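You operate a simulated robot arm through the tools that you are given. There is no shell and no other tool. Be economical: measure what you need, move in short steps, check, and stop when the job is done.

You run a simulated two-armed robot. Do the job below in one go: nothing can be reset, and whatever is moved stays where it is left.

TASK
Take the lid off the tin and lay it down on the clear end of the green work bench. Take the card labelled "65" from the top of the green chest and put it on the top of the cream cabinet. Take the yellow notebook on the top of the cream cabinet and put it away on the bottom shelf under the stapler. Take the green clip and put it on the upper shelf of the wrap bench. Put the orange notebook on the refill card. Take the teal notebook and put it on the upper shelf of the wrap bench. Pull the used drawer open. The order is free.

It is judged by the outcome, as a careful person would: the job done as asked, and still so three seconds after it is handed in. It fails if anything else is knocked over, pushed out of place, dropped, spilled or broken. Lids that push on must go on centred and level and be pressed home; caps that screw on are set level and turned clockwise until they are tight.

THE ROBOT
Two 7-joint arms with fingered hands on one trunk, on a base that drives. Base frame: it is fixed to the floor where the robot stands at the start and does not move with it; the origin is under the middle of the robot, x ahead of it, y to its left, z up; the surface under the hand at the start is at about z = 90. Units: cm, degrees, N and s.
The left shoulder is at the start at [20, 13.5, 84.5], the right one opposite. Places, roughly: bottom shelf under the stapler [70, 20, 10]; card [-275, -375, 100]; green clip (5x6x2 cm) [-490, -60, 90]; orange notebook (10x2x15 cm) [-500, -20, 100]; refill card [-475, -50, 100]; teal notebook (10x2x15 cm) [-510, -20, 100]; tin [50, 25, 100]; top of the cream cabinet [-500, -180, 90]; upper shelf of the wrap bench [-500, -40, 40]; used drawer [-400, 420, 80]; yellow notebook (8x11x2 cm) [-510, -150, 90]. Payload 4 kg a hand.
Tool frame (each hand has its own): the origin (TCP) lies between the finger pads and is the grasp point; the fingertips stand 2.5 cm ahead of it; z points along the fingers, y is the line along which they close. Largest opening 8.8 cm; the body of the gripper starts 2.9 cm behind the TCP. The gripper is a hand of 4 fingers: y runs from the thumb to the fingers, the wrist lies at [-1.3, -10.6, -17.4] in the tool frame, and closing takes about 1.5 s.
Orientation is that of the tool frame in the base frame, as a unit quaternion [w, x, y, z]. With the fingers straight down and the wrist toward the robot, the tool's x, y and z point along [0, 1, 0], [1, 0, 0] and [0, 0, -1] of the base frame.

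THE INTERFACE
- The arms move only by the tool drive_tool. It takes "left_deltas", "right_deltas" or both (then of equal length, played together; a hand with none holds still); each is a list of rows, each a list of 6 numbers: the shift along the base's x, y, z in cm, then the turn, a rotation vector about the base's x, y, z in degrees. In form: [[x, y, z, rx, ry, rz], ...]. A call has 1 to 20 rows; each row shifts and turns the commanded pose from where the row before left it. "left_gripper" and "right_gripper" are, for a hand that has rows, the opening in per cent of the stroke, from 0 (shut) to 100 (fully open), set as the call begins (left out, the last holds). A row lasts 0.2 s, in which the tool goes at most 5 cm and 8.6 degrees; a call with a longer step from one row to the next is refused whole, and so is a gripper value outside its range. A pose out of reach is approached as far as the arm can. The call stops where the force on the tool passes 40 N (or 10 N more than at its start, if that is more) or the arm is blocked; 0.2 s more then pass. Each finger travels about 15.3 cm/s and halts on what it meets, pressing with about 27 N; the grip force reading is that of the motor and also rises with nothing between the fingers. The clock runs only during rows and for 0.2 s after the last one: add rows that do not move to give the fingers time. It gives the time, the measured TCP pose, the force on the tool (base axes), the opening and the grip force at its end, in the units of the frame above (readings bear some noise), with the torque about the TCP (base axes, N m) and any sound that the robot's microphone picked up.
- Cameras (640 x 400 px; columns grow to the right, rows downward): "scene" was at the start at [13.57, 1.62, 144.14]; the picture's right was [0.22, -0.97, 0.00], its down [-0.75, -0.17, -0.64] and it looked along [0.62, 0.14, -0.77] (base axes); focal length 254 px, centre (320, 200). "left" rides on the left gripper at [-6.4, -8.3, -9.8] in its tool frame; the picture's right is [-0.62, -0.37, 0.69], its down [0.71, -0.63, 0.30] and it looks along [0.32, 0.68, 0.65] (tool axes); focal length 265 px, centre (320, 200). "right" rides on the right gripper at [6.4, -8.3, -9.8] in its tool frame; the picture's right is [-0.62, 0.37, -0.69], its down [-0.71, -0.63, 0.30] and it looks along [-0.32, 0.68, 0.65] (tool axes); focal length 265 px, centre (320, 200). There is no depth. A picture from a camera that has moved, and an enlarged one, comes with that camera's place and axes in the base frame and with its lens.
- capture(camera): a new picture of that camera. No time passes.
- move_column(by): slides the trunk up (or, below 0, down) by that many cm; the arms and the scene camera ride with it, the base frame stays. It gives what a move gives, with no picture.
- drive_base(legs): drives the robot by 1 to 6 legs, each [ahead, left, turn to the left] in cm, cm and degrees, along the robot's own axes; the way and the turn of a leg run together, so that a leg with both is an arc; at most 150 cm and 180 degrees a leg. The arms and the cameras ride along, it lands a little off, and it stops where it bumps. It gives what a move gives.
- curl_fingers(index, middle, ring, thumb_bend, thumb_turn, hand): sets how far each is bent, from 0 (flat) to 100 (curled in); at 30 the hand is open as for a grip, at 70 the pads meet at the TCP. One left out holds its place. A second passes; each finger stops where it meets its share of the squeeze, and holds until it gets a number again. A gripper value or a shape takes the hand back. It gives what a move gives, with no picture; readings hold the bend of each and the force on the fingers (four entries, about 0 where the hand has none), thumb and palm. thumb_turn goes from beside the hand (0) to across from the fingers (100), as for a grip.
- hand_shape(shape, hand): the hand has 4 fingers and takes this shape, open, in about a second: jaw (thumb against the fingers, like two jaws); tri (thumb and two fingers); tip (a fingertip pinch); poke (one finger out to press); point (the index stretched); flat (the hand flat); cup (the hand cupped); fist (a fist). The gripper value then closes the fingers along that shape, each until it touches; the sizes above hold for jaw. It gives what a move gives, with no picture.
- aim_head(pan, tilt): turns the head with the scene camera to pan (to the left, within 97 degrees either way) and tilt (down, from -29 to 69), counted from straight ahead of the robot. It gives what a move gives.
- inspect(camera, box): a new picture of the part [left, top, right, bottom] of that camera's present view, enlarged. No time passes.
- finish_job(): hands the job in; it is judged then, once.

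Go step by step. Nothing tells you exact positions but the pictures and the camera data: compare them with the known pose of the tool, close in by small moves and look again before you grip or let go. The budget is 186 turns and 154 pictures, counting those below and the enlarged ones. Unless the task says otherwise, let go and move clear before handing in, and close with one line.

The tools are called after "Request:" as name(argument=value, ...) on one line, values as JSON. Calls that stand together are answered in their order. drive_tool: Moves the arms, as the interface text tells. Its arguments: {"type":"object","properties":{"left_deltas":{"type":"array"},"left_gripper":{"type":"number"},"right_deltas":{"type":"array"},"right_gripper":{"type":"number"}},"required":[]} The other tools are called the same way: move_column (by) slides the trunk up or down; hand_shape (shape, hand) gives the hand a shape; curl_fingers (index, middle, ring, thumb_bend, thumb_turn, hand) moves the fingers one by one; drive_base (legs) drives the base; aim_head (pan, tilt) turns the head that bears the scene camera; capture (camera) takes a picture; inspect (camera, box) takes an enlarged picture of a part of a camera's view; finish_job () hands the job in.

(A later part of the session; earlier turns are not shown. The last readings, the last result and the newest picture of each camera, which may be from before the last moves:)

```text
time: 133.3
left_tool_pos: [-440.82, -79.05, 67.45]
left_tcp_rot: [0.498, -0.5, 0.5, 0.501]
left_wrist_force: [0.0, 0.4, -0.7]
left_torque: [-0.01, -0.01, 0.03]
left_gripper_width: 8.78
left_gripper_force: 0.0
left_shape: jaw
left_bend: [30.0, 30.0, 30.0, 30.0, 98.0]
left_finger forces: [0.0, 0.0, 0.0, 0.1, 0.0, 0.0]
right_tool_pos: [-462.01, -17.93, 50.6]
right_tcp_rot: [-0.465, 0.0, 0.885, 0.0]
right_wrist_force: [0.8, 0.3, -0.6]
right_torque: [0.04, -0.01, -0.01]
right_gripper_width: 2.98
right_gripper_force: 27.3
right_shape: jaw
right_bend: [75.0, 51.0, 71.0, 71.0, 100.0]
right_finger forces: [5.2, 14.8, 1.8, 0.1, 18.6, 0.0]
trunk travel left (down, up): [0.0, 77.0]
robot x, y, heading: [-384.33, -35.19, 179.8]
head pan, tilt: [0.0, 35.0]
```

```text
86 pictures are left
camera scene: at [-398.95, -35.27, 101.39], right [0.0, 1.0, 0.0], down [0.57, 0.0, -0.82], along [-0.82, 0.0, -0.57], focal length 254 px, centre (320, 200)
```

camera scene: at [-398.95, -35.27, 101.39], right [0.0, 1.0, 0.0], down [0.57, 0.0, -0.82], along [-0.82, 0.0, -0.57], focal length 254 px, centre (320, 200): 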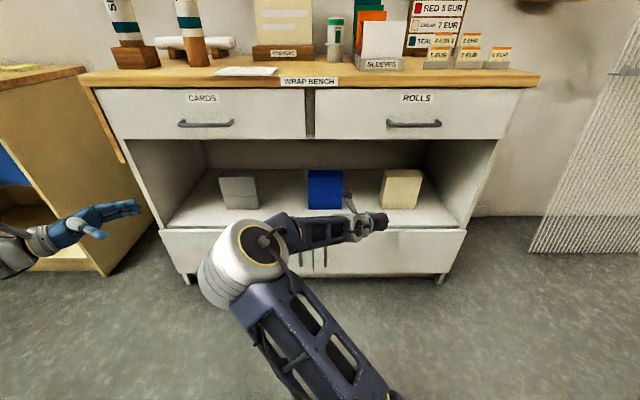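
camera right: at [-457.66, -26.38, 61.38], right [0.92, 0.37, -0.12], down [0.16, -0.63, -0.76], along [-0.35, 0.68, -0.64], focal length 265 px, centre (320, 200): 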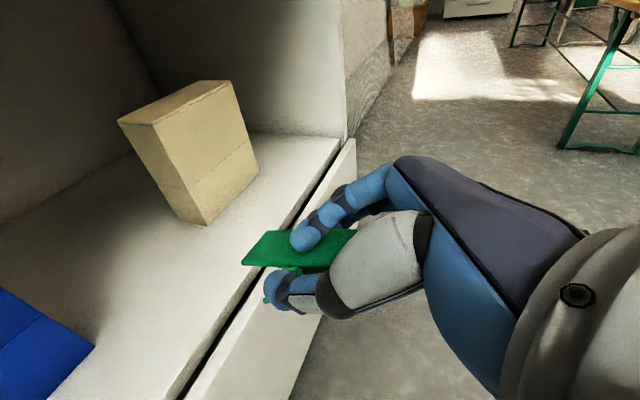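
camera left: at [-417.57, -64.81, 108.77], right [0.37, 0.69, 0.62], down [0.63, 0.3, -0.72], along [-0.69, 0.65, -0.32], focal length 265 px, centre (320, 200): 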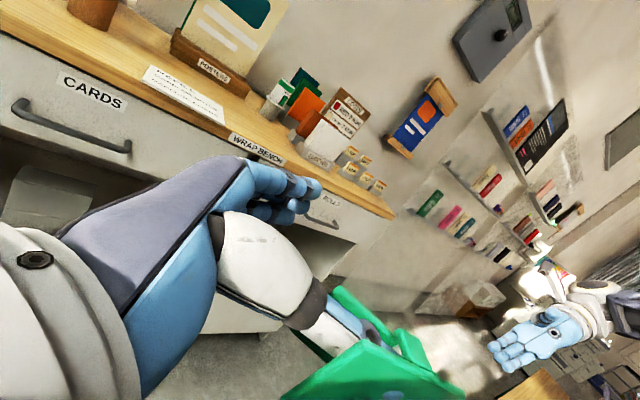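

Gap is y -25.8…-8.6 and boxes start at x≈-485.5. I advance 15 cm and lower toward contact.

Request:
drive_tool(right_deltas=[[-4, 0, 0, 0, 0, 0], [-4, 0, 0, 0, 0, 0], [-4, 0, 0, 0, 0, 0], [-3, 0, -1, 0, 0, 0], [0, 0, -3, 0, 0, 0], [0, 0, -2, 0, 0, 0], [0, 0, -1, 0, 0, 0], [0, 0, -0.5, 0, 0, 0], [0, 0, -0.3, 0, 0, 0], [0, 0, -0.3, 0, 0, 0], [0, 0, 0, 0, 0, 0]])

Request:
capture(camera="right")

```text
time: 135.7
left_tool_pos: [-440.84, -78.87, 67.38]
left_tcp_rot: [0.497, -0.5, 0.501, 0.501]
left_wrist_force: [-1.0, 0.1, 0.3]
left_torque: [0.01, -0.01, 0.02]
left_gripper_width: 8.79
left_gripper_force: 0.0
left_shape: jaw
left_bend: [30.0, 30.0, 30.0, 30.0, 98.0]
left_finger forces: [0.0, 0.0, 0.0, 0.0, 0.1, 0.0]
right_tool_pos: [-477.01, -17.99, 42.35]
right_tcp_rot: [-0.465, -0.001, 0.885, -0.001]
right_wrist_force: [1.0, 0.7, 0.2]
right_torque: [0.01, -0.04, 0.01]
right_gripper_width: 2.97
right_gripper_force: 26.9
right_shape: jaw
right_bend: [75.0, 51.0, 71.0, 71.0, 100.0]
right_finger forces: [5.3, 15.0, 1.8, 0.0, 18.5, 0.1]
trunk travel left (down, up): [0.0, 77.0]
robot x, y, heading: [-384.29, -34.86, 179.5]
head pan, tilt: [0.0, 35.0]
```

```text
85 pictures are left
camera right: at [-472.67, -26.37, 53.24], right [0.92, 0.37, -0.12], down [0.16, -0.63, -0.76], along [-0.36, 0.68, -0.64], focal length 265 px, centre (320, 200)
```

right: 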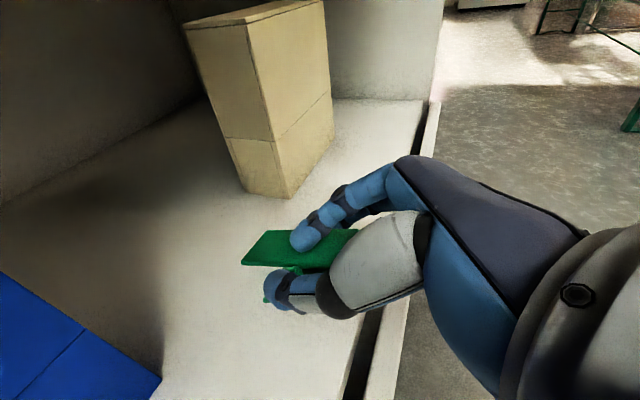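

Close now; I continue down finely.

Request:
drive_tool(right_deltas=[[0, 0, -0.3, 0, 0, 0], [0, 0, -0.3, 0, 0, 0], [0, 0, -0.3, 0, 0, 0], [0, 0, -0.3, 0, 0, 0], [0, 0, -0.2, 0, 0, 0], [0, 0, -0.2, 0, 0, 0], [0, 0, 0, 0, 0, 0]])

Request:
capture(camera="right")

```text
time: 137.3
left_tool_pos: [-440.89, -79.01, 67.49]
left_tcp_rot: [0.498, -0.501, 0.5, 0.501]
left_wrist_force: [-0.2, -0.2, -0.3]
left_torque: [-0.01, 0.0, -0.02]
left_gripper_width: 8.81
left_gripper_force: 0.1
left_shape: jaw
left_bend: [30.0, 30.0, 30.0, 30.0, 98.0]
left_finger forces: [0.1, 0.0, 0.1, 0.0, 0.0, 0.1]
right_tool_pos: [-477.03, -17.95, 40.86]
right_tcp_rot: [-0.465, -0.001, 0.886, -0.001]
right_wrist_force: [-0.3, -0.8, -0.6]
right_torque: [-0.01, -0.03, -0.02]
right_gripper_width: 2.98
right_gripper_force: 27.4
right_shape: jaw
right_bend: [75.0, 51.0, 71.0, 71.0, 100.0]
right_finger forces: [5.5, 15.0, 1.8, 0.1, 18.5, 0.0]
trunk travel left (down, up): [0.0, 77.0]
robot x, y, heading: [-384.41, -35.04, 179.6]
head pan, tilt: [0.0, 35.0]
```

```text
84 pictures are left
camera right: at [-472.65, -26.38, 51.65], right [0.92, 0.37, -0.12], down [0.16, -0.63, -0.76], along [-0.35, 0.68, -0.64], focal length 265 px, centre (320, 200)
```

right: 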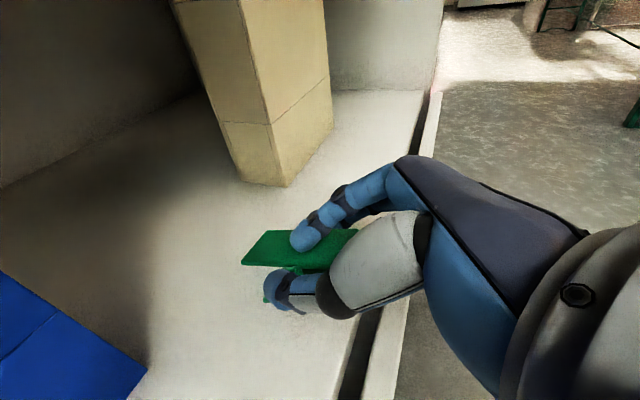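

Request:
drive_tool(right_deltas=[[0, 0, -0.3, 0, 0, 0], [0, 0, -0.3, 0, 0, 0], [0, 0, -0.3, 0, 0, 0], [0, 0, -0.3, 0, 0, 0], [0, 0, -0.3, 0, 0, 0], [0, 0, -0.3, 0, 0, 0], [0, 0, 0, 0, 0, 0]])

Request:
inspect(camera="right", box=[180, 160, 460, 400])

```text
time: 138.9
left_tool_pos: [-440.87, -79.02, 67.4]
left_tcp_rot: [0.497, -0.5, 0.501, 0.502]
left_wrist_force: [-0.2, 1.2, -0.1]
left_torque: [0.03, -0.01, 0.03]
left_gripper_width: 8.77
left_gripper_force: 0.1
left_shape: jaw
left_bend: [30.0, 30.0, 30.0, 30.0, 98.0]
left_finger forces: [0.0, 0.1, 0.1, 0.0, 0.0, 0.0]
right_tool_pos: [-477.27, -18.0, 39.39]
right_tcp_rot: [-0.468, -0.001, 0.883, 0.001]
right_wrist_force: [3.0, 0.7, 25.5]
right_torque: [-0.11, 0.74, 0.03]
right_gripper_width: 3.12
right_gripper_force: 27.6
right_shape: jaw
right_bend: [76.0, 50.0, 71.0, 71.0, 100.0]
right_finger forces: [29.1, 14.8, 20.0, 0.0, 22.7, 0.0]
trunk travel left (down, up): [0.0, 77.0]
robot x, y, heading: [-384.52, -35.23, 179.7]
head pan, tilt: [0.0, 35.0]
```

```text
1.67 times, centred on (320, 280) of right
camera zoom: at [-472.65, -26.34, 50.23], right [0.92, 0.37, -0.12], down [0.15, -0.63, -0.76], along [-0.36, 0.68, -0.63], focal length 442 px, centre (320, 67)
```

zoom: 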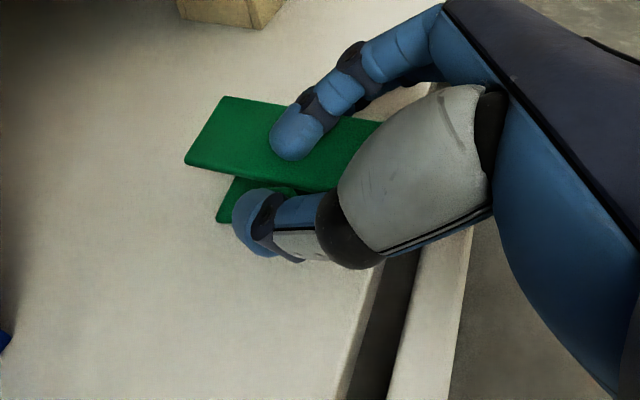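

Contact. I ease up a little, open, then back the hand up and out.

Request:
drive_tool(right_deltas=[[0, 0, 0.5, 0, 0, 0], [0, 0, 0, 0, 0, 0]])

Request:
drive_tool(right_deltas=[[0, 0, 0, 0, 0, 0], [0, 0, 0, 0, 0, 0], [0, 0, 0, 0, 0, 0], [0, 0, 0, 0, 0, 0], [0, 0, 0, 0, 0, 0], [0, 0, 0, 0, 0, 0]], right_gripper=100)

Request:
capture(camera="right")

```text
time: 139.5
left_tool_pos: [-440.93, -79.04, 67.44]
left_tcp_rot: [0.498, -0.5, 0.501, 0.501]
left_wrist_force: [0.1, 0.2, 0.0]
left_torque: [0.01, 0.01, 0.01]
left_gripper_width: 8.83
left_gripper_force: 0.0
left_shape: jaw
left_bend: [30.0, 30.0, 30.0, 30.0, 98.0]
left_finger forces: [0.0, 0.0, 0.0, 0.0, 0.1, 0.0]
right_tool_pos: [-477.04, -17.98, 39.64]
right_tcp_rot: [-0.464, 0.0, 0.886, 0.0]
right_wrist_force: [-3.6, 1.9, 11.3]
right_torque: [-0.09, 0.58, -0.1]
right_gripper_width: 3.08
right_gripper_force: 27.0
right_shape: jaw
right_bend: [76.0, 49.0, 71.0, 71.0, 100.0]
right_finger forces: [20.8, 16.1, 12.0, 0.0, 19.1, 0.0]
trunk travel left (down, up): [0.0, 77.0]
robot x, y, heading: [-384.37, -35.12, 179.7]
head pan, tilt: [0.0, 35.0]
```

```text
time: 140.9
left_tool_pos: [-440.96, -79.1, 67.44]
left_tcp_rot: [0.498, -0.5, 0.501, 0.502]
left_wrist_force: [-0.2, 0.8, 0.8]
left_torque: [0.03, -0.01, 0.01]
left_gripper_width: 8.8
left_gripper_force: 0.1
left_shape: jaw
left_bend: [30.0, 30.0, 30.0, 30.0, 98.0]
left_finger forces: [0.0, 0.0, 0.1, 0.0, 0.0, 0.1]
right_tool_pos: [-477.03, -17.94, 39.51]
right_tcp_rot: [-0.464, -0.001, 0.886, -0.001]
right_wrist_force: [-0.2, -0.7, 0.3]
right_torque: [0.04, 0.04, 0.04]
right_gripper_width: 8.76
right_gripper_force: 0.0
right_shape: jaw
right_bend: [31.0, 29.0, 32.0, 30.0, 98.0]
right_finger forces: [2.5, 1.4, 1.9, 0.0, 0.1, 0.0]
trunk travel left (down, up): [0.0, 77.0]
robot x, y, heading: [-383.97, -35.11, 179.8]
head pan, tilt: [0.0, 35.0]
```

```text
82 pictures are left
camera right: at [-472.67, -26.37, 50.38], right [0.92, 0.37, -0.12], down [0.16, -0.63, -0.76], along [-0.35, 0.68, -0.64], focal length 265 px, centre (320, 200)
```

right: 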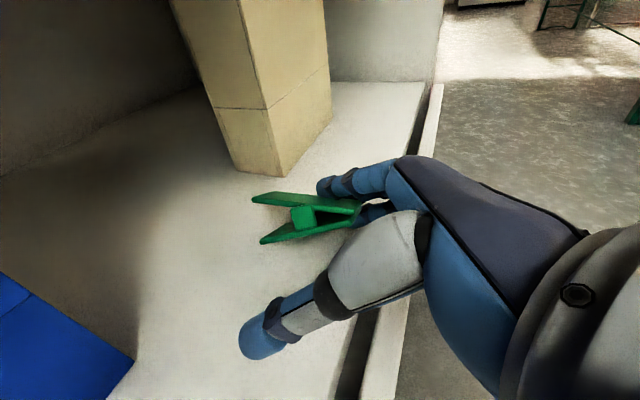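

The clip sits on the shelf, lightly touching my fingers. I shift the hand away to the right and check it stays.

Request:
drive_tool(right_deltas=[[0, 0.8, 0, 0, 0, 0], [0, 0.8, 0.3, 0, 0, 0], [0, 0, 0, 0, 0, 0]])

Request:
capture(camera="right")

```text
time: 141.7
left_tool_pos: [-440.92, -79.09, 67.25]
left_tcp_rot: [0.498, -0.499, 0.5, 0.502]
left_wrist_force: [-0.4, -1.0, 0.7]
left_torque: [0.0, 0.01, -0.01]
left_gripper_width: 8.79
left_gripper_force: 0.0
left_shape: jaw
left_bend: [30.0, 30.0, 30.0, 30.0, 98.0]
left_finger forces: [0.0, 0.0, 0.0, 0.0, 0.0, 0.0]
right_tool_pos: [-477.1, -16.41, 39.88]
right_tcp_rot: [-0.465, -0.001, 0.885, -0.001]
right_wrist_force: [-0.1, 0.0, 1.6]
right_torque: [0.0, 0.01, -0.02]
right_gripper_width: 8.69
right_gripper_force: 0.1
right_shape: jaw
right_bend: [31.0, 29.0, 31.0, 30.0, 98.0]
right_finger forces: [1.9, 1.5, 1.7, 0.1, 0.0, 0.1]
trunk travel left (down, up): [0.0, 77.0]
robot x, y, heading: [-384.07, -35.25, 180.1]
head pan, tilt: [0.0, 35.0]
```

```text
81 pictures are left
camera right: at [-472.66, -24.78, 50.65], right [0.92, 0.37, -0.12], down [0.16, -0.63, -0.76], along [-0.36, 0.68, -0.64], focal length 265 px, centre (320, 200)
```

right: 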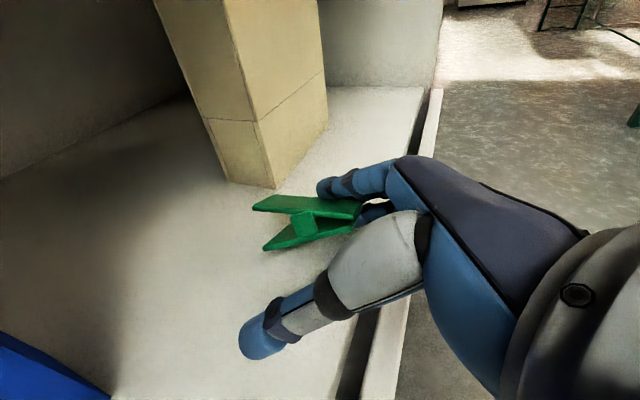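

Request:
inspect(camera="right", box=[230, 150, 430, 290])

Request:
inspect(camera="scene", box=[300, 150, 440, 260])

```text
2.86 times, centred on (330, 220) of right
camera zoom: at [-472.66, -24.78, 50.65], right [0.92, 0.37, -0.12], down [0.16, -0.63, -0.76], along [-0.36, 0.68, -0.64], focal length 758 px, centre (291, 143)
```

zoom: 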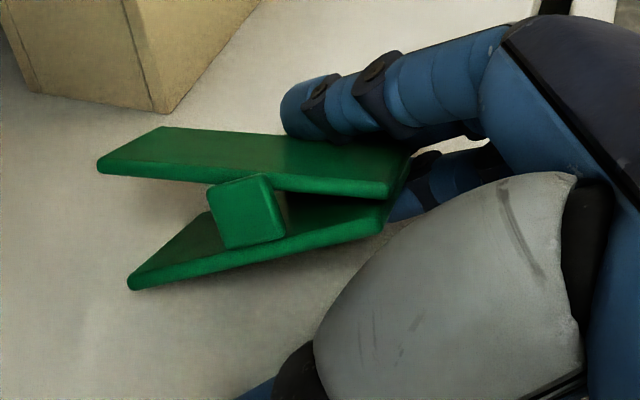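

```text
3.64 times, centred on (370, 205) of scene
camera zoom: at [-398.95, -35.27, 101.39], right [0.0, 1.0, 0.0], down [0.57, 0.0, -0.82], along [-0.82, 0.0, -0.57], focal length 923 px, centre (138, 182)
```

zoom: 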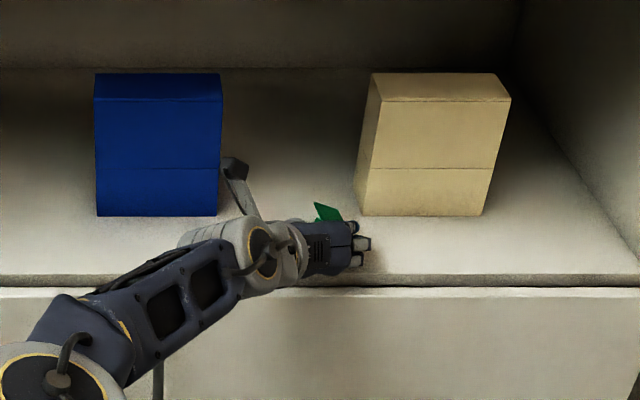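

The clip's closed end is lightly pinched between two fingers. I spread the index away to free it.

Request:
curl_fingers(hand="right", index=0)

Request:
curl_fingers(hand="right", ring=0)

Request:
inspect(camera="right", box=[230, 150, 430, 290])

```text
time: 142.7
left_tool_pos: [-440.99, -79.07, 67.42]
left_tcp_rot: [0.498, -0.5, 0.5, 0.502]
left_wrist_force: [-0.1, -0.3, -0.2]
left_torque: [-0.01, 0.0, 0.02]
left_gripper_width: 8.76
left_gripper_force: 0.0
left_shape: jaw
left_bend: [30.0, 30.0, 30.0, 30.0, 98.0]
left_finger forces: [0.0, 0.0, 0.0, 0.1, 0.1, 0.0]
right_tool_pos: [-477.12, -16.46, 39.75]
right_tcp_rot: [-0.465, -0.001, 0.886, -0.001]
right_wrist_force: [-0.9, -0.6, 0.9]
right_torque: [-0.03, 0.0, 0.0]
right_gripper_width: 11.77
right_gripper_force: 0.1
right_shape: fingers
right_bend: [0.0, 30.0, 30.0, 30.0, 98.0]
right_finger forces: [0.1, 0.0, 0.3, 0.0, 0.1, 0.0]
trunk travel left (down, up): [0.0, 77.0]
robot x, y, heading: [-384.22, -34.9, 179.8]
head pan, tilt: [0.0, 35.0]
```

```text
time: 143.7
left_tool_pos: [-440.86, -79.0, 67.35]
left_tcp_rot: [0.498, -0.5, 0.5, 0.502]
left_wrist_force: [-0.2, -0.7, -0.3]
left_torque: [0.0, 0.03, 0.02]
left_gripper_width: 8.8
left_gripper_force: 0.1
left_shape: jaw
left_bend: [30.0, 30.0, 30.0, 30.0, 98.0]
left_finger forces: [0.1, 0.0, 0.1, 0.1, 0.0, 0.0]
right_tool_pos: [-477.0, -16.47, 39.74]
right_tcp_rot: [-0.465, 0.0, 0.885, 0.0]
right_wrist_force: [0.1, 0.1, 0.1]
right_torque: [-0.02, -0.02, -0.02]
right_gripper_width: 11.8
right_gripper_force: 0.1
right_shape: fingers
right_bend: [0.0, 30.0, 0.0, 30.0, 98.0]
right_finger forces: [0.1, 0.1, 0.0, 0.0, 0.1, 0.1]
trunk travel left (down, up): [0.0, 77.0]
robot x, y, heading: [-384.12, -35.1, 179.9]
head pan, tilt: [0.0, 35.0]
```

```text
2.86 times, centred on (330, 220) of right
camera zoom: at [-472.66, -24.78, 50.64], right [0.92, 0.37, -0.12], down [0.16, -0.63, -0.76], along [-0.35, 0.68, -0.64], focal length 758 px, centre (291, 143)
```

zoom: 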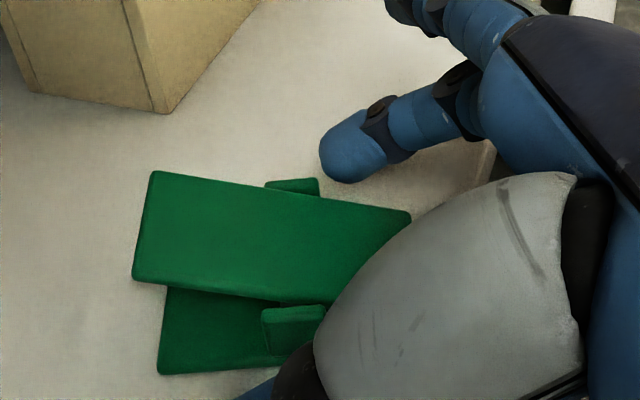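

The clip now lies flat on the shelf, free of all fingers. I withdraw back and up along the hand's axis.

Request:
drive_tool(right_deltas=[[0.8, 0, 0.6, 0, 0, 0], [1.6, 0, 1.1, 0, 0, 0], [3, 0, 2.1, 0, 0, 0], [4, 0, 1, 0, 0, 0], [4, 0, 0, 0, 0, 0], [4, 0, 0, 0, 0, 0], [4, 0, 0, 0, 0, 0], [4, 0, 0, 0, 0, 0]])

Request:
capture(camera="right")

```text
time: 145.5
left_tool_pos: [-440.86, -79.02, 67.45]
left_tcp_rot: [0.498, -0.5, 0.501, 0.501]
left_wrist_force: [0.0, -0.5, 0.3]
left_torque: [0.02, 0.02, 0.01]
left_gripper_width: 8.77
left_gripper_force: 0.0
left_shape: jaw
left_bend: [30.0, 30.0, 30.0, 30.0, 98.0]
left_finger forces: [0.0, 0.1, 0.0, 0.1, 0.0, 0.1]
right_tool_pos: [-451.45, -16.4, 44.65]
right_tcp_rot: [-0.465, -0.002, 0.885, 0.0]
right_wrist_force: [0.2, 0.1, 0.0]
right_torque: [0.01, -0.01, 0.04]
right_gripper_width: 11.78
right_gripper_force: 0.1
right_shape: fingers
right_bend: [0.0, 30.0, 0.0, 30.0, 98.0]
right_finger forces: [0.0, 0.1, 0.0, 0.0, 0.0, 0.1]
trunk travel left (down, up): [0.0, 77.0]
robot x, y, heading: [-384.39, -34.81, 179.8]
head pan, tilt: [0.0, 35.0]
```

```text
77 pictures are left
camera right: at [-447.26, -24.75, 55.48], right [0.92, 0.37, -0.12], down [0.16, -0.63, -0.76], along [-0.36, 0.68, -0.64], focal length 265 px, centre (320, 200)
```

right: 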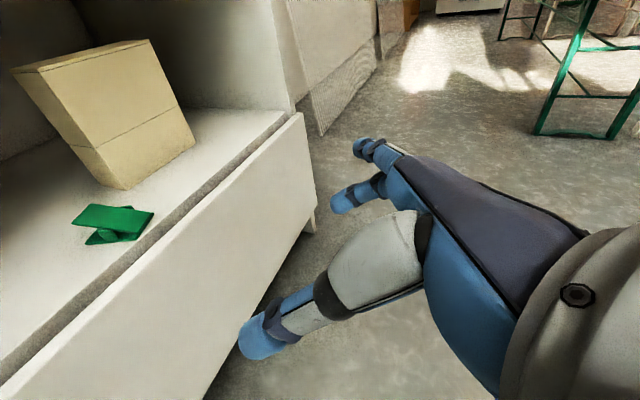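

The clip is done. Next the orange notebook: I raise the trunk and turn the right hand to point straight down again.

Request:
move_column(by=45)

Request:
drive_tool(right_deltas=[[0, 0.5, 2.5, 3.58, -3.58, 6.86], [0, 0.5, 2.5, 3.58, -3.58, 6.86], [0, 0.5, 2.5, 3.58, -3.58, 6.86], [0, 0.5, 2.5, 3.58, -3.58, 6.86], [0, 0, 2.5, 3.58, -3.58, 6.86], [0, 0, 2.5, 3.58, -3.58, 6.86], [0, 0, 2.5, 3.58, -3.58, 6.86], [0, 0, 2.5, 3.58, -3.58, 6.86], [0, 0, 2.5, 3.58, -3.58, 6.86], [0, 0, 2.5, 3.58, -3.58, 6.86], [0, 0, 2.5, 3.58, -3.58, 6.86], [0, 0, 2.5, 3.58, -3.58, 6.86], [0, 0, 0, 0, 0, 0]], right_gripper=100)

Request:
drive_base(legs=[[42, 0, 0]])

Request:
capture(camera="right")

Request:
capture(camera="scene")

```text
refused: 45 is not a number from -40 to 40
```

```text
time: 148.3
left_tool_pos: [-440.87, -79.09, 67.37]
left_tcp_rot: [0.497, -0.501, 0.501, 0.501]
left_wrist_force: [0.1, 0.6, 0.1]
left_torque: [-0.02, 0.0, 0.03]
left_gripper_width: 8.79
left_gripper_force: 0.1
left_shape: jaw
left_bend: [30.0, 30.0, 30.0, 30.0, 98.0]
left_finger forces: [0.0, 0.0, 0.0, 0.0, 0.0, 0.0]
right_tool_pos: [-451.71, -14.38, 74.72]
right_tcp_rot: [0.0, 0.708, -0.706, 0.002]
right_wrist_force: [0.2, 0.6, 0.0]
right_torque: [-0.03, 0.0, -0.03]
right_gripper_width: 8.8
right_gripper_force: 0.0
right_shape: jaw
right_bend: [30.0, 30.0, 30.0, 30.0, 98.0]
right_finger forces: [0.0, 0.1, 0.0, 0.0, 0.0, 0.1]
trunk travel left (down, up): [0.0, 77.0]
robot x, y, heading: [-384.07, -35.12, 180.1]
head pan, tilt: [0.0, 35.0]
```

```text
time: 149.8
left_tool_pos: [-453.6, -79.02, 67.44]
left_tcp_rot: [0.497, -0.501, 0.5, 0.502]
left_wrist_force: [-0.8, 0.0, 0.5]
left_torque: [-0.03, 0.0, 0.02]
left_gripper_width: 8.8
left_gripper_force: 0.1
left_shape: jaw
left_bend: [30.0, 30.0, 30.0, 30.0, 98.0]
left_finger forces: [0.0, 0.1, 0.0, 0.0, 0.0, 0.1]
right_tool_pos: [-463.66, -14.29, 73.88]
right_tcp_rot: [-0.01, 0.708, -0.706, 0.016]
right_wrist_force: [12.5, 0.0, -9.0]
right_torque: [-0.07, 0.02, -0.12]
right_gripper_width: 8.74
right_gripper_force: 0.0
right_shape: jaw
right_bend: [30.0, 35.0, 30.0, 30.0, 98.0]
right_finger forces: [0.1, 15.2, 0.1, 0.1, 0.0, 0.0]
trunk travel left (down, up): [0.0, 77.0]
robot x, y, heading: [-397.14, -34.94, 179.9]
head pan, tilt: [0.0, 35.0]
stopped in leg 1: the force on the tool passed its limit at 99 N (the readings are from after the stop); the commanded pose is now the measured one
```

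```text
76 pictures are left
camera right: at [-455.76, -20.6, 84.09], right [-0.4, 0.63, 0.67], down [0.64, 0.71, -0.29], along [-0.66, 0.32, -0.68], focal length 265 px, centre (320, 200)
```

right: 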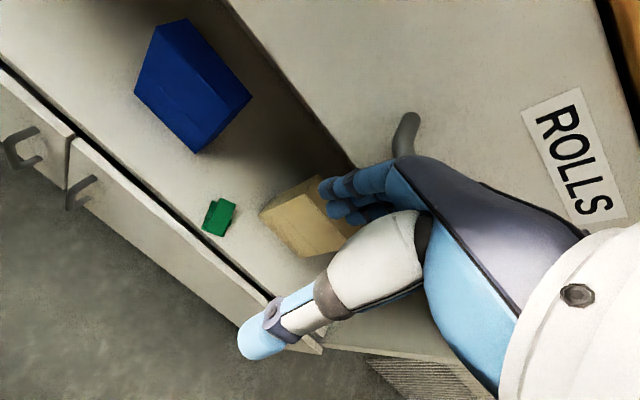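

```text
75 pictures are left
camera scene: at [-411.6, -35.22, 101.41], right [0.0, 1.0, 0.0], down [0.57, 0.0, -0.82], along [-0.82, 0.0, -0.57], focal length 254 px, centre (320, 200)
```

scene: 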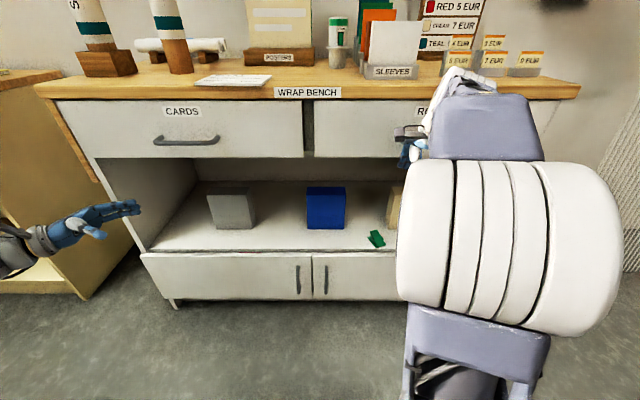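

The trunk call was refused and the hand bumped the drawer front lightly; nothing seems displaced. I back off and raise the trunk in two allowed steps.

Request:
drive_base(legs=[[-22, 0, 0]])

Request:
move_column(by=40)

Request:
move_column(by=5)

```text
time: 151.4
left_tool_pos: [-431.42, -79.22, 67.52]
left_tcp_rot: [0.496, -0.502, 0.5, 0.502]
left_wrist_force: [0.3, 0.1, -0.1]
left_torque: [-0.03, -0.03, 0.02]
left_gripper_width: 8.8
left_gripper_force: 0.0
left_shape: jaw
left_bend: [30.0, 30.0, 30.0, 30.0, 98.0]
left_finger forces: [0.1, 0.0, 0.0, 0.0, 0.0, 0.1]
right_tool_pos: [-441.77, -14.48, 74.09]
right_tcp_rot: [-0.009, 0.708, -0.706, 0.014]
right_wrist_force: [-0.4, -0.4, 0.4]
right_torque: [0.0, 0.0, -0.01]
right_gripper_width: 8.79
right_gripper_force: 0.1
right_shape: jaw
right_bend: [30.0, 30.0, 30.0, 30.0, 98.0]
right_finger forces: [0.0, 0.0, 0.1, 0.0, 0.0, 0.0]
trunk travel left (down, up): [0.0, 77.0]
robot x, y, heading: [-375.21, -35.35, 179.8]
head pan, tilt: [0.0, 35.0]
```

```text
time: 155.3
left_tool_pos: [-431.43, -79.18, 107.33]
left_tcp_rot: [0.497, -0.501, 0.499, 0.502]
left_wrist_force: [0.5, -0.6, 0.5]
left_torque: [-0.01, 0.03, 0.01]
left_gripper_width: 8.77
left_gripper_force: 0.2
left_shape: jaw
left_bend: [30.0, 30.0, 30.0, 30.0, 98.0]
left_finger forces: [0.0, 0.0, 0.0, 0.0, 0.1, 0.0]
right_tool_pos: [-441.74, -14.47, 114.1]
right_tcp_rot: [-0.008, 0.709, -0.705, 0.014]
right_wrist_force: [0.1, 0.5, -0.4]
right_torque: [0.0, 0.01, 0.02]
right_gripper_width: 8.78
right_gripper_force: 0.0
right_shape: jaw
right_bend: [30.0, 30.0, 30.0, 30.0, 98.0]
right_finger forces: [0.0, 0.0, 0.1, 0.1, 0.1, 0.1]
trunk travel left (down, up): [-40.0, 37.0]
robot x, y, heading: [-374.82, -35.5, 179.9]
head pan, tilt: [0.0, 35.0]
```

```text
time: 156.2
left_tool_pos: [-431.51, -79.21, 112.32]
left_tcp_rot: [0.497, -0.501, 0.5, 0.502]
left_wrist_force: [0.1, -0.7, -1.1]
left_torque: [-0.01, 0.0, -0.02]
left_gripper_width: 8.79
left_gripper_force: 0.2
left_shape: jaw
left_bend: [30.0, 30.0, 30.0, 30.0, 98.0]
left_finger forces: [0.1, 0.0, 0.0, 0.1, 0.1, 0.1]
right_tool_pos: [-441.76, -14.55, 119.0]
right_tcp_rot: [-0.008, 0.709, -0.705, 0.014]
right_wrist_force: [0.6, -1.0, 0.8]
right_torque: [-0.03, 0.01, 0.06]
right_gripper_width: 8.78
right_gripper_force: 0.1
right_shape: jaw
right_bend: [30.0, 30.0, 30.0, 30.0, 98.0]
right_finger forces: [0.0, 0.0, 0.0, 0.1, 0.1, 0.1]
trunk travel left (down, up): [-45.0, 32.0]
robot x, y, heading: [-375.03, -35.42, 179.9]
head pan, tilt: [0.0, 35.0]
```

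Now the left hand goes back to pointing down and tucks in; then I drive in.

Request:
drive_tool(left_deltas=[[1, 1.8, 1, -8, 0, 0], [1, 1.8, 1, -8, 0, 0], [1, 1.8, 1, -8, 0, 0], [1, 1.8, 1, -8, 0, 0], [1, 1.8, 1, -8, 0, 0], [1, 1.8, 1, -8, 0, 0], [1, 1.8, 1, -8, 0, 0], [1, 1.8, 1, -8, 0, 0], [1, 1.8, 0, -8, 0, 0], [1, 1.8, 0, -8, 0, 0], [0, 0, 0, -8, 0, 0], [0, 0, 0, -2, 0, 0], [0, 0, 0, 0, 0, 0]], right_deltas=[[0, 0, 1, 1.3, 0, 0], [0, 0, 1, 0, 0, 0], [0, 0, 1, 0, 0, 0], [0, 0, 0, 0, 0, 0], [0, 0, 0, 0, 0, 0], [0, 0, 0, 0, 0, 0], [0, 0, 0, 0, 0, 0], [0, 0, 0, 0, 0, 0], [0, 0, 0, 0, 0, 0], [0, 0, 0, 0, 0, 0], [0, 0, 0, 0, 0, 0], [0, 0, 0, 0, 0, 0], [0, 0, 0, 0, 0, 0]])

Request:
drive_base(legs=[[50, 0, 0]])

Request:
capture(camera="right")

Request:
capture(camera="scene")

```text
time: 159.0
left_tool_pos: [-421.63, -61.16, 119.92]
left_tcp_rot: [-0.004, -0.706, 0.708, 0.002]
left_wrist_force: [-0.2, -0.4, 0.1]
left_torque: [0.02, -0.02, 0.01]
left_gripper_width: 8.77
left_gripper_force: 0.0
left_shape: jaw
left_bend: [30.0, 30.0, 30.0, 30.0, 98.0]
left_finger forces: [0.0, 0.0, 0.0, 0.1, 0.0, 0.0]
left hand out of reach, approached as far as the arm can: row 6
right_tool_pos: [-441.73, -14.44, 122.06]
right_tcp_rot: [-0.016, 0.708, -0.706, 0.006]
right_wrist_force: [0.6, -0.1, -0.2]
right_torque: [0.01, 0.0, 0.01]
right_gripper_width: 8.8
right_gripper_force: 0.0
right_shape: jaw
right_bend: [30.0, 30.0, 30.0, 30.0, 98.0]
right_finger forces: [0.1, 0.1, 0.0, 0.0, 0.1, 0.0]
trunk travel left (down, up): [-45.0, 32.0]
robot x, y, heading: [-375.19, -35.1, 179.6]
head pan, tilt: [0.0, 35.0]
```

```text
time: 161.9
left_tool_pos: [-471.48, -61.05, 119.94]
left_tcp_rot: [-0.003, -0.705, 0.709, 0.002]
left_wrist_force: [0.2, 0.5, -0.8]
left_torque: [0.04, -0.01, 0.01]
left_gripper_width: 8.79
left_gripper_force: 0.1
left_shape: jaw
left_bend: [30.0, 30.0, 30.0, 30.0, 98.0]
left_finger forces: [0.1, 0.1, 0.0, 0.1, 0.0, 0.0]
right_tool_pos: [-491.7, -14.18, 122.05]
right_tcp_rot: [-0.016, 0.708, -0.706, 0.007]
right_wrist_force: [0.2, -0.2, 0.4]
right_torque: [-0.02, 0.0, 0.0]
right_gripper_width: 8.78
right_gripper_force: 0.0
right_shape: jaw
right_bend: [30.0, 30.0, 30.0, 30.0, 98.0]
right_finger forces: [0.0, 0.1, 0.0, 0.0, 0.0, 0.1]
trunk travel left (down, up): [-45.0, 32.0]
robot x, y, heading: [-424.68, -35.34, 179.9]
head pan, tilt: [0.0, 35.0]
```

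```text
74 pictures are left
camera right: at [-483.71, -20.82, 132.06], right [-0.39, 0.61, 0.69], down [0.64, 0.72, -0.27], along [-0.66, 0.33, -0.67], focal length 265 px, centre (320, 200)
```

right: 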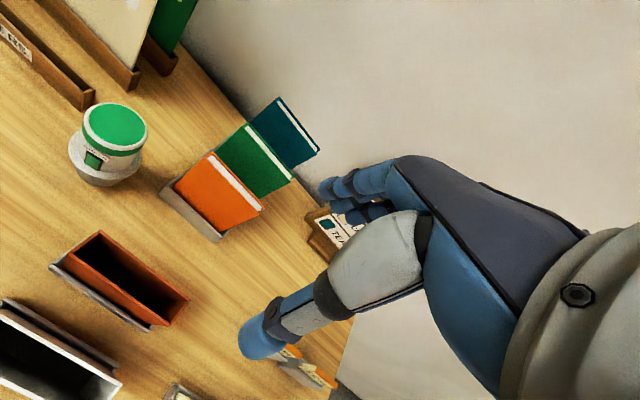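

```text
73 pictures are left
camera scene: at [-439.5, -35.18, 146.39], right [0.0, 1.0, 0.0], down [0.57, 0.0, -0.82], along [-0.82, 0.0, -0.57], focal length 254 px, centre (320, 200)
```

scene: 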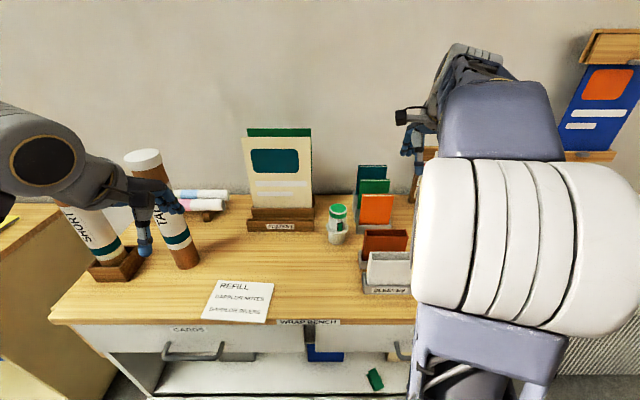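

Top of orange ≈[-501.4, -18.3, 105.5]; green and teal stand behind. I need the gaps precisely, so I zoom in.

Request:
inspect(camera="right", box=[150, 80, 350, 250])

Request:
inspect(camera="scene", box=[320, 140, 420, 240])

```text
2.35 times, centred on (250, 165) of right
camera zoom: at [-483.71, -20.82, 132.06], right [-0.39, 0.61, 0.69], down [0.64, 0.72, -0.27], along [-0.66, 0.33, -0.67], focal length 624 px, centre (485, 282)
```

zoom: 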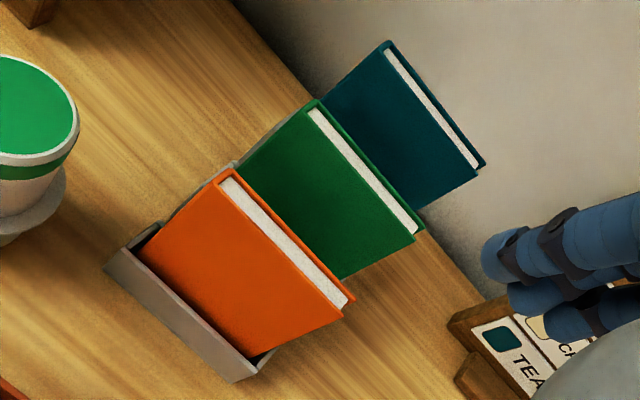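

```text
4.00 times, centred on (370, 190) of scene
camera zoom: at [-439.5, -35.18, 146.39], right [0.0, 1.0, 0.0], down [0.57, 0.0, -0.82], along [-0.82, 0.0, -0.57], focal length 1015 px, centre (120, 240)
```

zoom: 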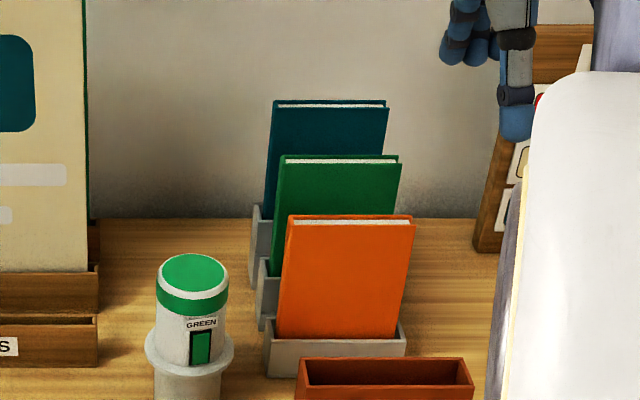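

All three stand upright about 8 cm apart, tops at z≈105.4; orange is centred near [-502, -18.4]. I half-close the right hand and bring it over the orange top.

Request:
drive_tool(right_deltas=[[-3.4, -1.4, 0, -0.73, 1.86, -0.16], [-3.4, -1.4, -1, 0, 0, 0], [-3.5, -1.4, -2, 0, 0, 0], [0, 0, -4, 0, 0, 0], [0, 0, -4, 0, 0, 0], [0, 0, -2.5, 0, 0, 0], [0, 0, 0, 0, 0, 0]], right_gripper=55)

Request:
capture(camera="right")

Request:
inspect(camera="scene", box=[320, 130, 480, 240])

```text
time: 163.5
left_tool_pos: [-471.53, -60.95, 119.98]
left_tcp_rot: [-0.003, -0.706, 0.709, 0.003]
left_wrist_force: [0.4, -0.6, 0.8]
left_torque: [0.02, 0.0, -0.02]
left_gripper_width: 8.81
left_gripper_force: 0.2
left_shape: jaw
left_bend: [30.0, 30.0, 30.0, 30.0, 98.0]
left_finger forces: [0.0, 0.1, 0.0, 0.0, 0.0, 0.1]
right_tool_pos: [-501.88, -18.52, 108.51]
right_tcp_rot: [-0.001, -0.706, 0.708, 0.0]
right_wrist_force: [0.0, 0.8, 0.3]
right_torque: [0.0, 0.01, 0.0]
right_gripper_width: 4.88
right_gripper_force: 0.1
right_shape: jaw
right_bend: [74.0, 42.0, 39.0, 67.0, 100.0]
right_finger forces: [0.1, 0.0, 0.0, 0.0, 0.1, 0.1]
trunk travel left (down, up): [-45.0, 32.0]
robot x, y, heading: [-424.74, -34.98, 179.7]
head pan, tilt: [0.0, 35.0]
```

```text
70 pictures are left
camera right: at [-493.75, -25.02, 118.31], right [-0.37, 0.62, 0.69], down [0.63, 0.71, -0.3], along [-0.68, 0.32, -0.65], focal length 265 px, centre (320, 200)
```

right: 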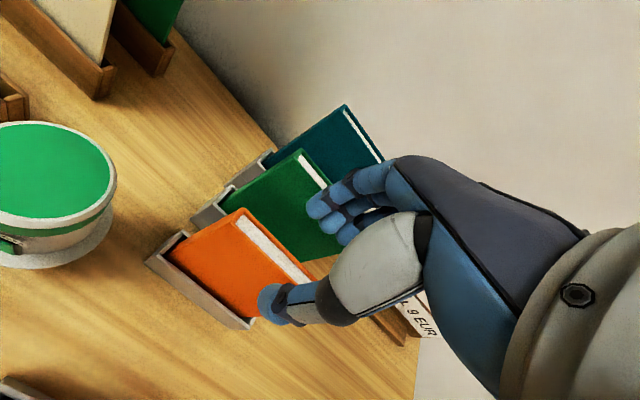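

```text
3.64 times, centred on (400, 185) of scene
camera zoom: at [-439.5, -35.18, 146.39], right [0.0, 1.0, 0.0], down [0.57, 0.0, -0.82], along [-0.82, 0.0, -0.57], focal length 923 px, centre (29, 254)
```

zoom: 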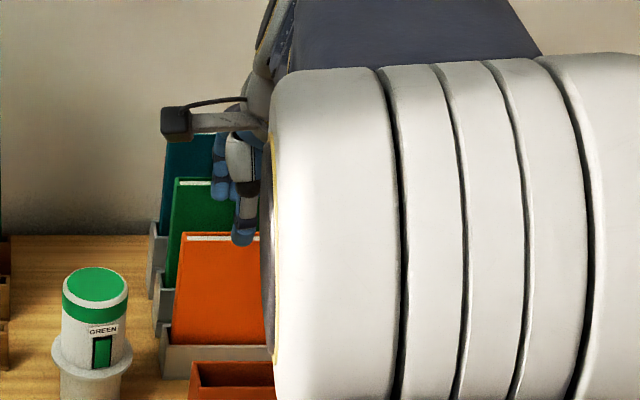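

Aligned (orange top centre ≈[-501.6, -19.2]). I descend 5 cm and close on it.

Request:
drive_tool(right_deltas=[[0, -0.5, -2, 0, 0, 0], [0, 0, -2, 0, 0, 0], [0, 0, -1.2, 0, 0, 0], [0, 0, 0, 0, 0, 0]])

Request:
drive_tool(right_deltas=[[0, 0, 0, 0, 0, 0], [0, 0, 0, 0, 0, 0], [0, 0, 0, 0, 0, 0], [0, 0, 0, 0, 0, 0], [0, 0, 0, 0, 0, 0]], right_gripper=0)

Request:
capture(camera="right")

```text
time: 164.5
left_tool_pos: [-471.59, -60.96, 119.95]
left_tcp_rot: [-0.003, -0.705, 0.71, 0.001]
left_wrist_force: [0.3, 0.8, -0.6]
left_torque: [-0.01, 0.01, -0.01]
left_gripper_width: 8.79
left_gripper_force: 0.0
left_shape: jaw
left_bend: [30.0, 30.0, 30.0, 30.0, 98.0]
left_finger forces: [0.1, 0.0, 0.1, 0.0, 0.0, 0.0]
right_tool_pos: [-502.08, -19.11, 103.53]
right_tcp_rot: [0.0, 0.707, -0.707, -0.001]
right_wrist_force: [0.1, -0.5, -0.2]
right_torque: [-0.01, -0.01, 0.0]
right_gripper_width: 4.87
right_gripper_force: 0.1
right_shape: jaw
right_bend: [74.0, 42.0, 39.0, 67.0, 100.0]
right_finger forces: [0.1, 0.1, 0.0, 0.0, 0.1, 0.0]
trunk travel left (down, up): [-45.0, 32.0]
robot x, y, heading: [-425.14, -35.16, 180.0]
head pan, tilt: [0.0, 35.0]
```

```text
time: 165.7
left_tool_pos: [-471.6, -61.04, 119.85]
left_tcp_rot: [-0.003, -0.705, 0.709, 0.002]
left_wrist_force: [-0.5, 0.4, 0.4]
left_torque: [-0.01, 0.01, 0.0]
left_gripper_width: 8.77
left_gripper_force: 0.2
left_shape: jaw
left_bend: [30.0, 30.0, 30.0, 30.0, 98.0]
left_finger forces: [0.1, 0.1, 0.0, 0.1, 0.0, 0.0]
right_tool_pos: [-501.92, -18.94, 103.4]
right_tcp_rot: [0.001, -0.707, 0.708, 0.0]
right_wrist_force: [0.4, -0.7, 0.2]
right_torque: [0.03, 0.05, 0.02]
right_gripper_width: 0.86
right_gripper_force: 27.5
right_shape: jaw
right_bend: [72.0, 65.0, 67.0, 73.0, 100.0]
right_finger forces: [14.9, 7.0, 3.2, 0.0, 24.8, 0.0]
trunk travel left (down, up): [-45.0, 32.0]
robot x, y, heading: [-424.79, -35.37, 179.9]
head pan, tilt: [0.0, 35.0]
```

```text
68 pictures are left
camera right: at [-493.73, -25.52, 113.21], right [-0.37, 0.62, 0.69], down [0.63, 0.71, -0.3], along [-0.68, 0.33, -0.65], focal length 265 px, centre (320, 200)
```

right: 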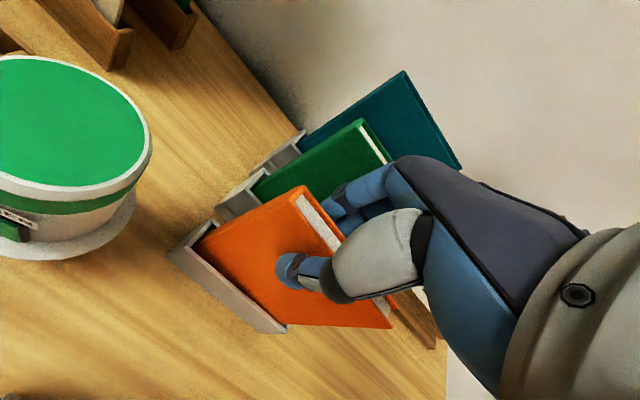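

Gripped. I lift it clear, with the left hand moving aside.

Request:
drive_tool(right_deltas=[[0, 0, 2, 0, 0, 0], [0, 0, 3, 0, 0, 0], [0, 0, 4, 0, 0, 0], [0, 0, 4, 0, 0, 0], [0, 0, 4, 0, 0, 0], [0, 0, 3, 0, 0, 0], [3, 1, 0, 0, 0, 0], [4, 1, 0, 0, 0, 0], [4, 1, 0, 0, 0, 0], [4, 1, 0, 0, 0, 0], [4, 1, 0, 0, 0, 0], [0, 0, 0, 0, 0, 0]], left_deltas=[[2, -3, 1, 0, 0, 0], [2, -3, 1, 0, 0, 0], [1, -3, 0, 0, 0, 0], [0, -3, 0, 0, 0, 0], [0, -3, 0, 0, 0, 0], [0, -3, 0, 0, 0, 0], [0, -3, 0, 0, 0, 0], [0, 0, 0, 0, 0, 0], [0, 0, 0, 0, 0, 0], [0, 0, 0, 0, 0, 0], [0, 0, 0, 0, 0, 0], [0, 0, 0, 0, 0, 0]])

Request:
capture(camera="scene")

```text
time: 168.3
left_tool_pos: [-466.5, -81.99, 121.89]
left_tcp_rot: [-0.003, -0.705, 0.709, 0.002]
left_wrist_force: [-0.4, -0.3, -1.3]
left_torque: [0.01, 0.02, 0.0]
left_gripper_width: 8.82
left_gripper_force: 0.1
left_shape: jaw
left_bend: [30.0, 30.0, 30.0, 30.0, 98.0]
left_finger forces: [0.0, 0.0, 0.0, 0.1, 0.0, 0.0]
right_tool_pos: [-482.98, -13.94, 123.56]
right_tcp_rot: [-0.001, -0.707, 0.707, 0.001]
right_wrist_force: [0.1, -0.3, -0.8]
right_torque: [-0.02, 0.02, 0.0]
right_gripper_width: 0.81
right_gripper_force: 27.4
right_shape: jaw
right_bend: [72.0, 67.0, 70.0, 73.0, 100.0]
right_finger forces: [17.0, 5.8, 2.6, 0.0, 25.5, 0.0]
trunk travel left (down, up): [-45.0, 32.0]
robot x, y, heading: [-425.2, -35.05, 179.5]
head pan, tilt: [0.0, 35.0]
```

```text
67 pictures are left
camera scene: at [-439.51, -35.18, 146.39], right [0.0, 1.0, 0.0], down [0.57, 0.0, -0.82], along [-0.82, 0.0, -0.57], focal length 254 px, centre (320, 200)
```

scene: 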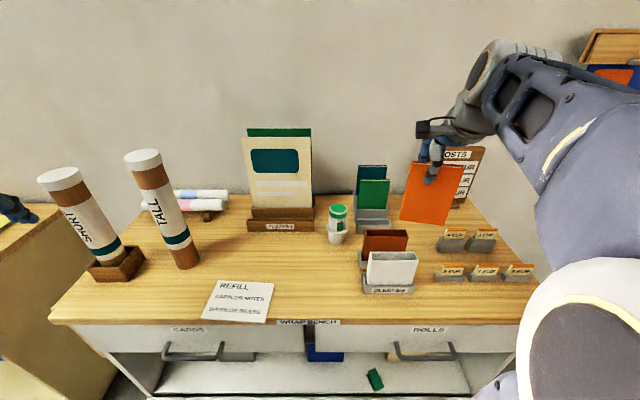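

Held well. I rotate the right hand so the notebook lies flat, pointing left.

Request:
drive_tool(right_deltas=[[0, 0, 0.3, -4.9, -4.9, -4.9], [0, 0, 0.3, -4.9, -4.9, -4.9], [0, 0, 0, -4.9, -4.9, -4.9], [0, 0, 0, -4.9, -4.9, -4.9], [0, 0, 0, -4.9, -4.9, -4.9], [0, 0, 0, -4.9, -4.9, -4.9], [0, 0, 0, -4.9, -4.9, -4.9], [0, 0, 0, -4.9, -4.9, -4.9], [0, 0, 0, -4.9, -4.9, -4.9], [0, 0, 0, -4.9, -4.9, -4.9], [0, 0, 0, -4.9, -4.9, -4.9], [0, 0, 0, -4.9, -4.9, -4.9], [0, 0, 0, -4.9, -4.9, -4.9], [0, 0, 0, -4.9, -4.9, -4.9], [0, 0, 0, -0.7, -0.7, -0.7], [0, 0, 0, 7, 0, 0], [0, 0, 0, 0, 0, 0]])

Request:
capture(camera="scene")

```text
time: 171.9
left_tool_pos: [-466.49, -81.98, 121.85]
left_tcp_rot: [-0.004, -0.706, 0.709, 0.002]
left_wrist_force: [0.3, 0.6, 0.2]
left_torque: [0.0, -0.03, 0.01]
left_gripper_width: 8.82
left_gripper_force: 0.1
left_shape: jaw
left_bend: [30.0, 30.0, 30.0, 30.0, 98.0]
left_finger forces: [0.0, 0.1, 0.0, 0.0, 0.0, 0.0]
right_tool_pos: [-483.02, -13.82, 124.08]
right_tcp_rot: [0.0, 0.001, 0.749, -0.662]
right_wrist_force: [0.4, -0.3, -0.7]
right_torque: [0.04, 0.01, -0.01]
right_gripper_width: 0.81
right_gripper_force: 26.9
right_shape: jaw
right_bend: [72.0, 67.0, 70.0, 73.0, 100.0]
right_finger forces: [17.9, 6.0, 2.6, 0.1, 25.4, 0.1]
trunk travel left (down, up): [-45.0, 32.0]
robot x, y, heading: [-424.3, -34.84, 180.0]
head pan, tilt: [0.0, 35.0]
```

```text
66 pictures are left
camera scene: at [-439.5, -35.17, 146.39], right [0.0, 1.0, 0.0], down [0.57, 0.0, -0.82], along [-0.82, 0.0, -0.57], focal length 254 px, centre (320, 200)
```

scene: 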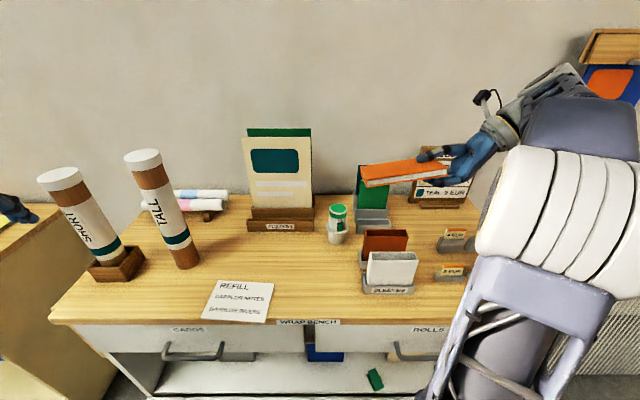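

The notebook is flat in the hand. I carry it over the REFILL card centre at [-477, -55].

Request:
drive_tool(right_deltas=[[0.6, -4.5, 0, 0, 0, 0], [0.6, -4.5, 0, 0, 0, 0], [0.6, -4.5, -1, 0, 0, 0], [0.6, -4.5, -2, 0, 0, 0], [0.6, -4.5, -2, 0, 0, 0], [0.6, -4.5, -3, 0, 0, 0], [0.6, -4.5, -3, 0, 0, 0], [0.8, -4.2, -3, 0, 0, 0], [0, 0, -3, 0, 0, 0], [0, 0, -3, 0, 0, 0], [0, 0, 0, 0, 0, 0]])

Request:
capture(camera="scene")

```text
refused: row 6 steps farther than a row can; nothing moved
```

```text
65 pictures are left
camera scene: at [-439.5, -35.17, 146.39], right [0.0, 1.0, 0.0], down [0.57, 0.0, -0.82], along [-0.82, 0.0, -0.57], focal length 254 px, centre (320, 200)
```

scene: 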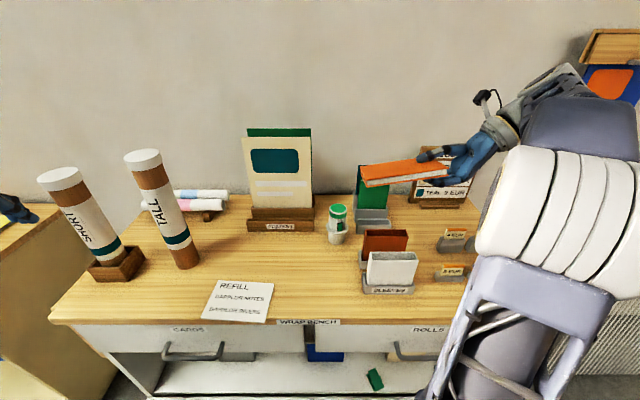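

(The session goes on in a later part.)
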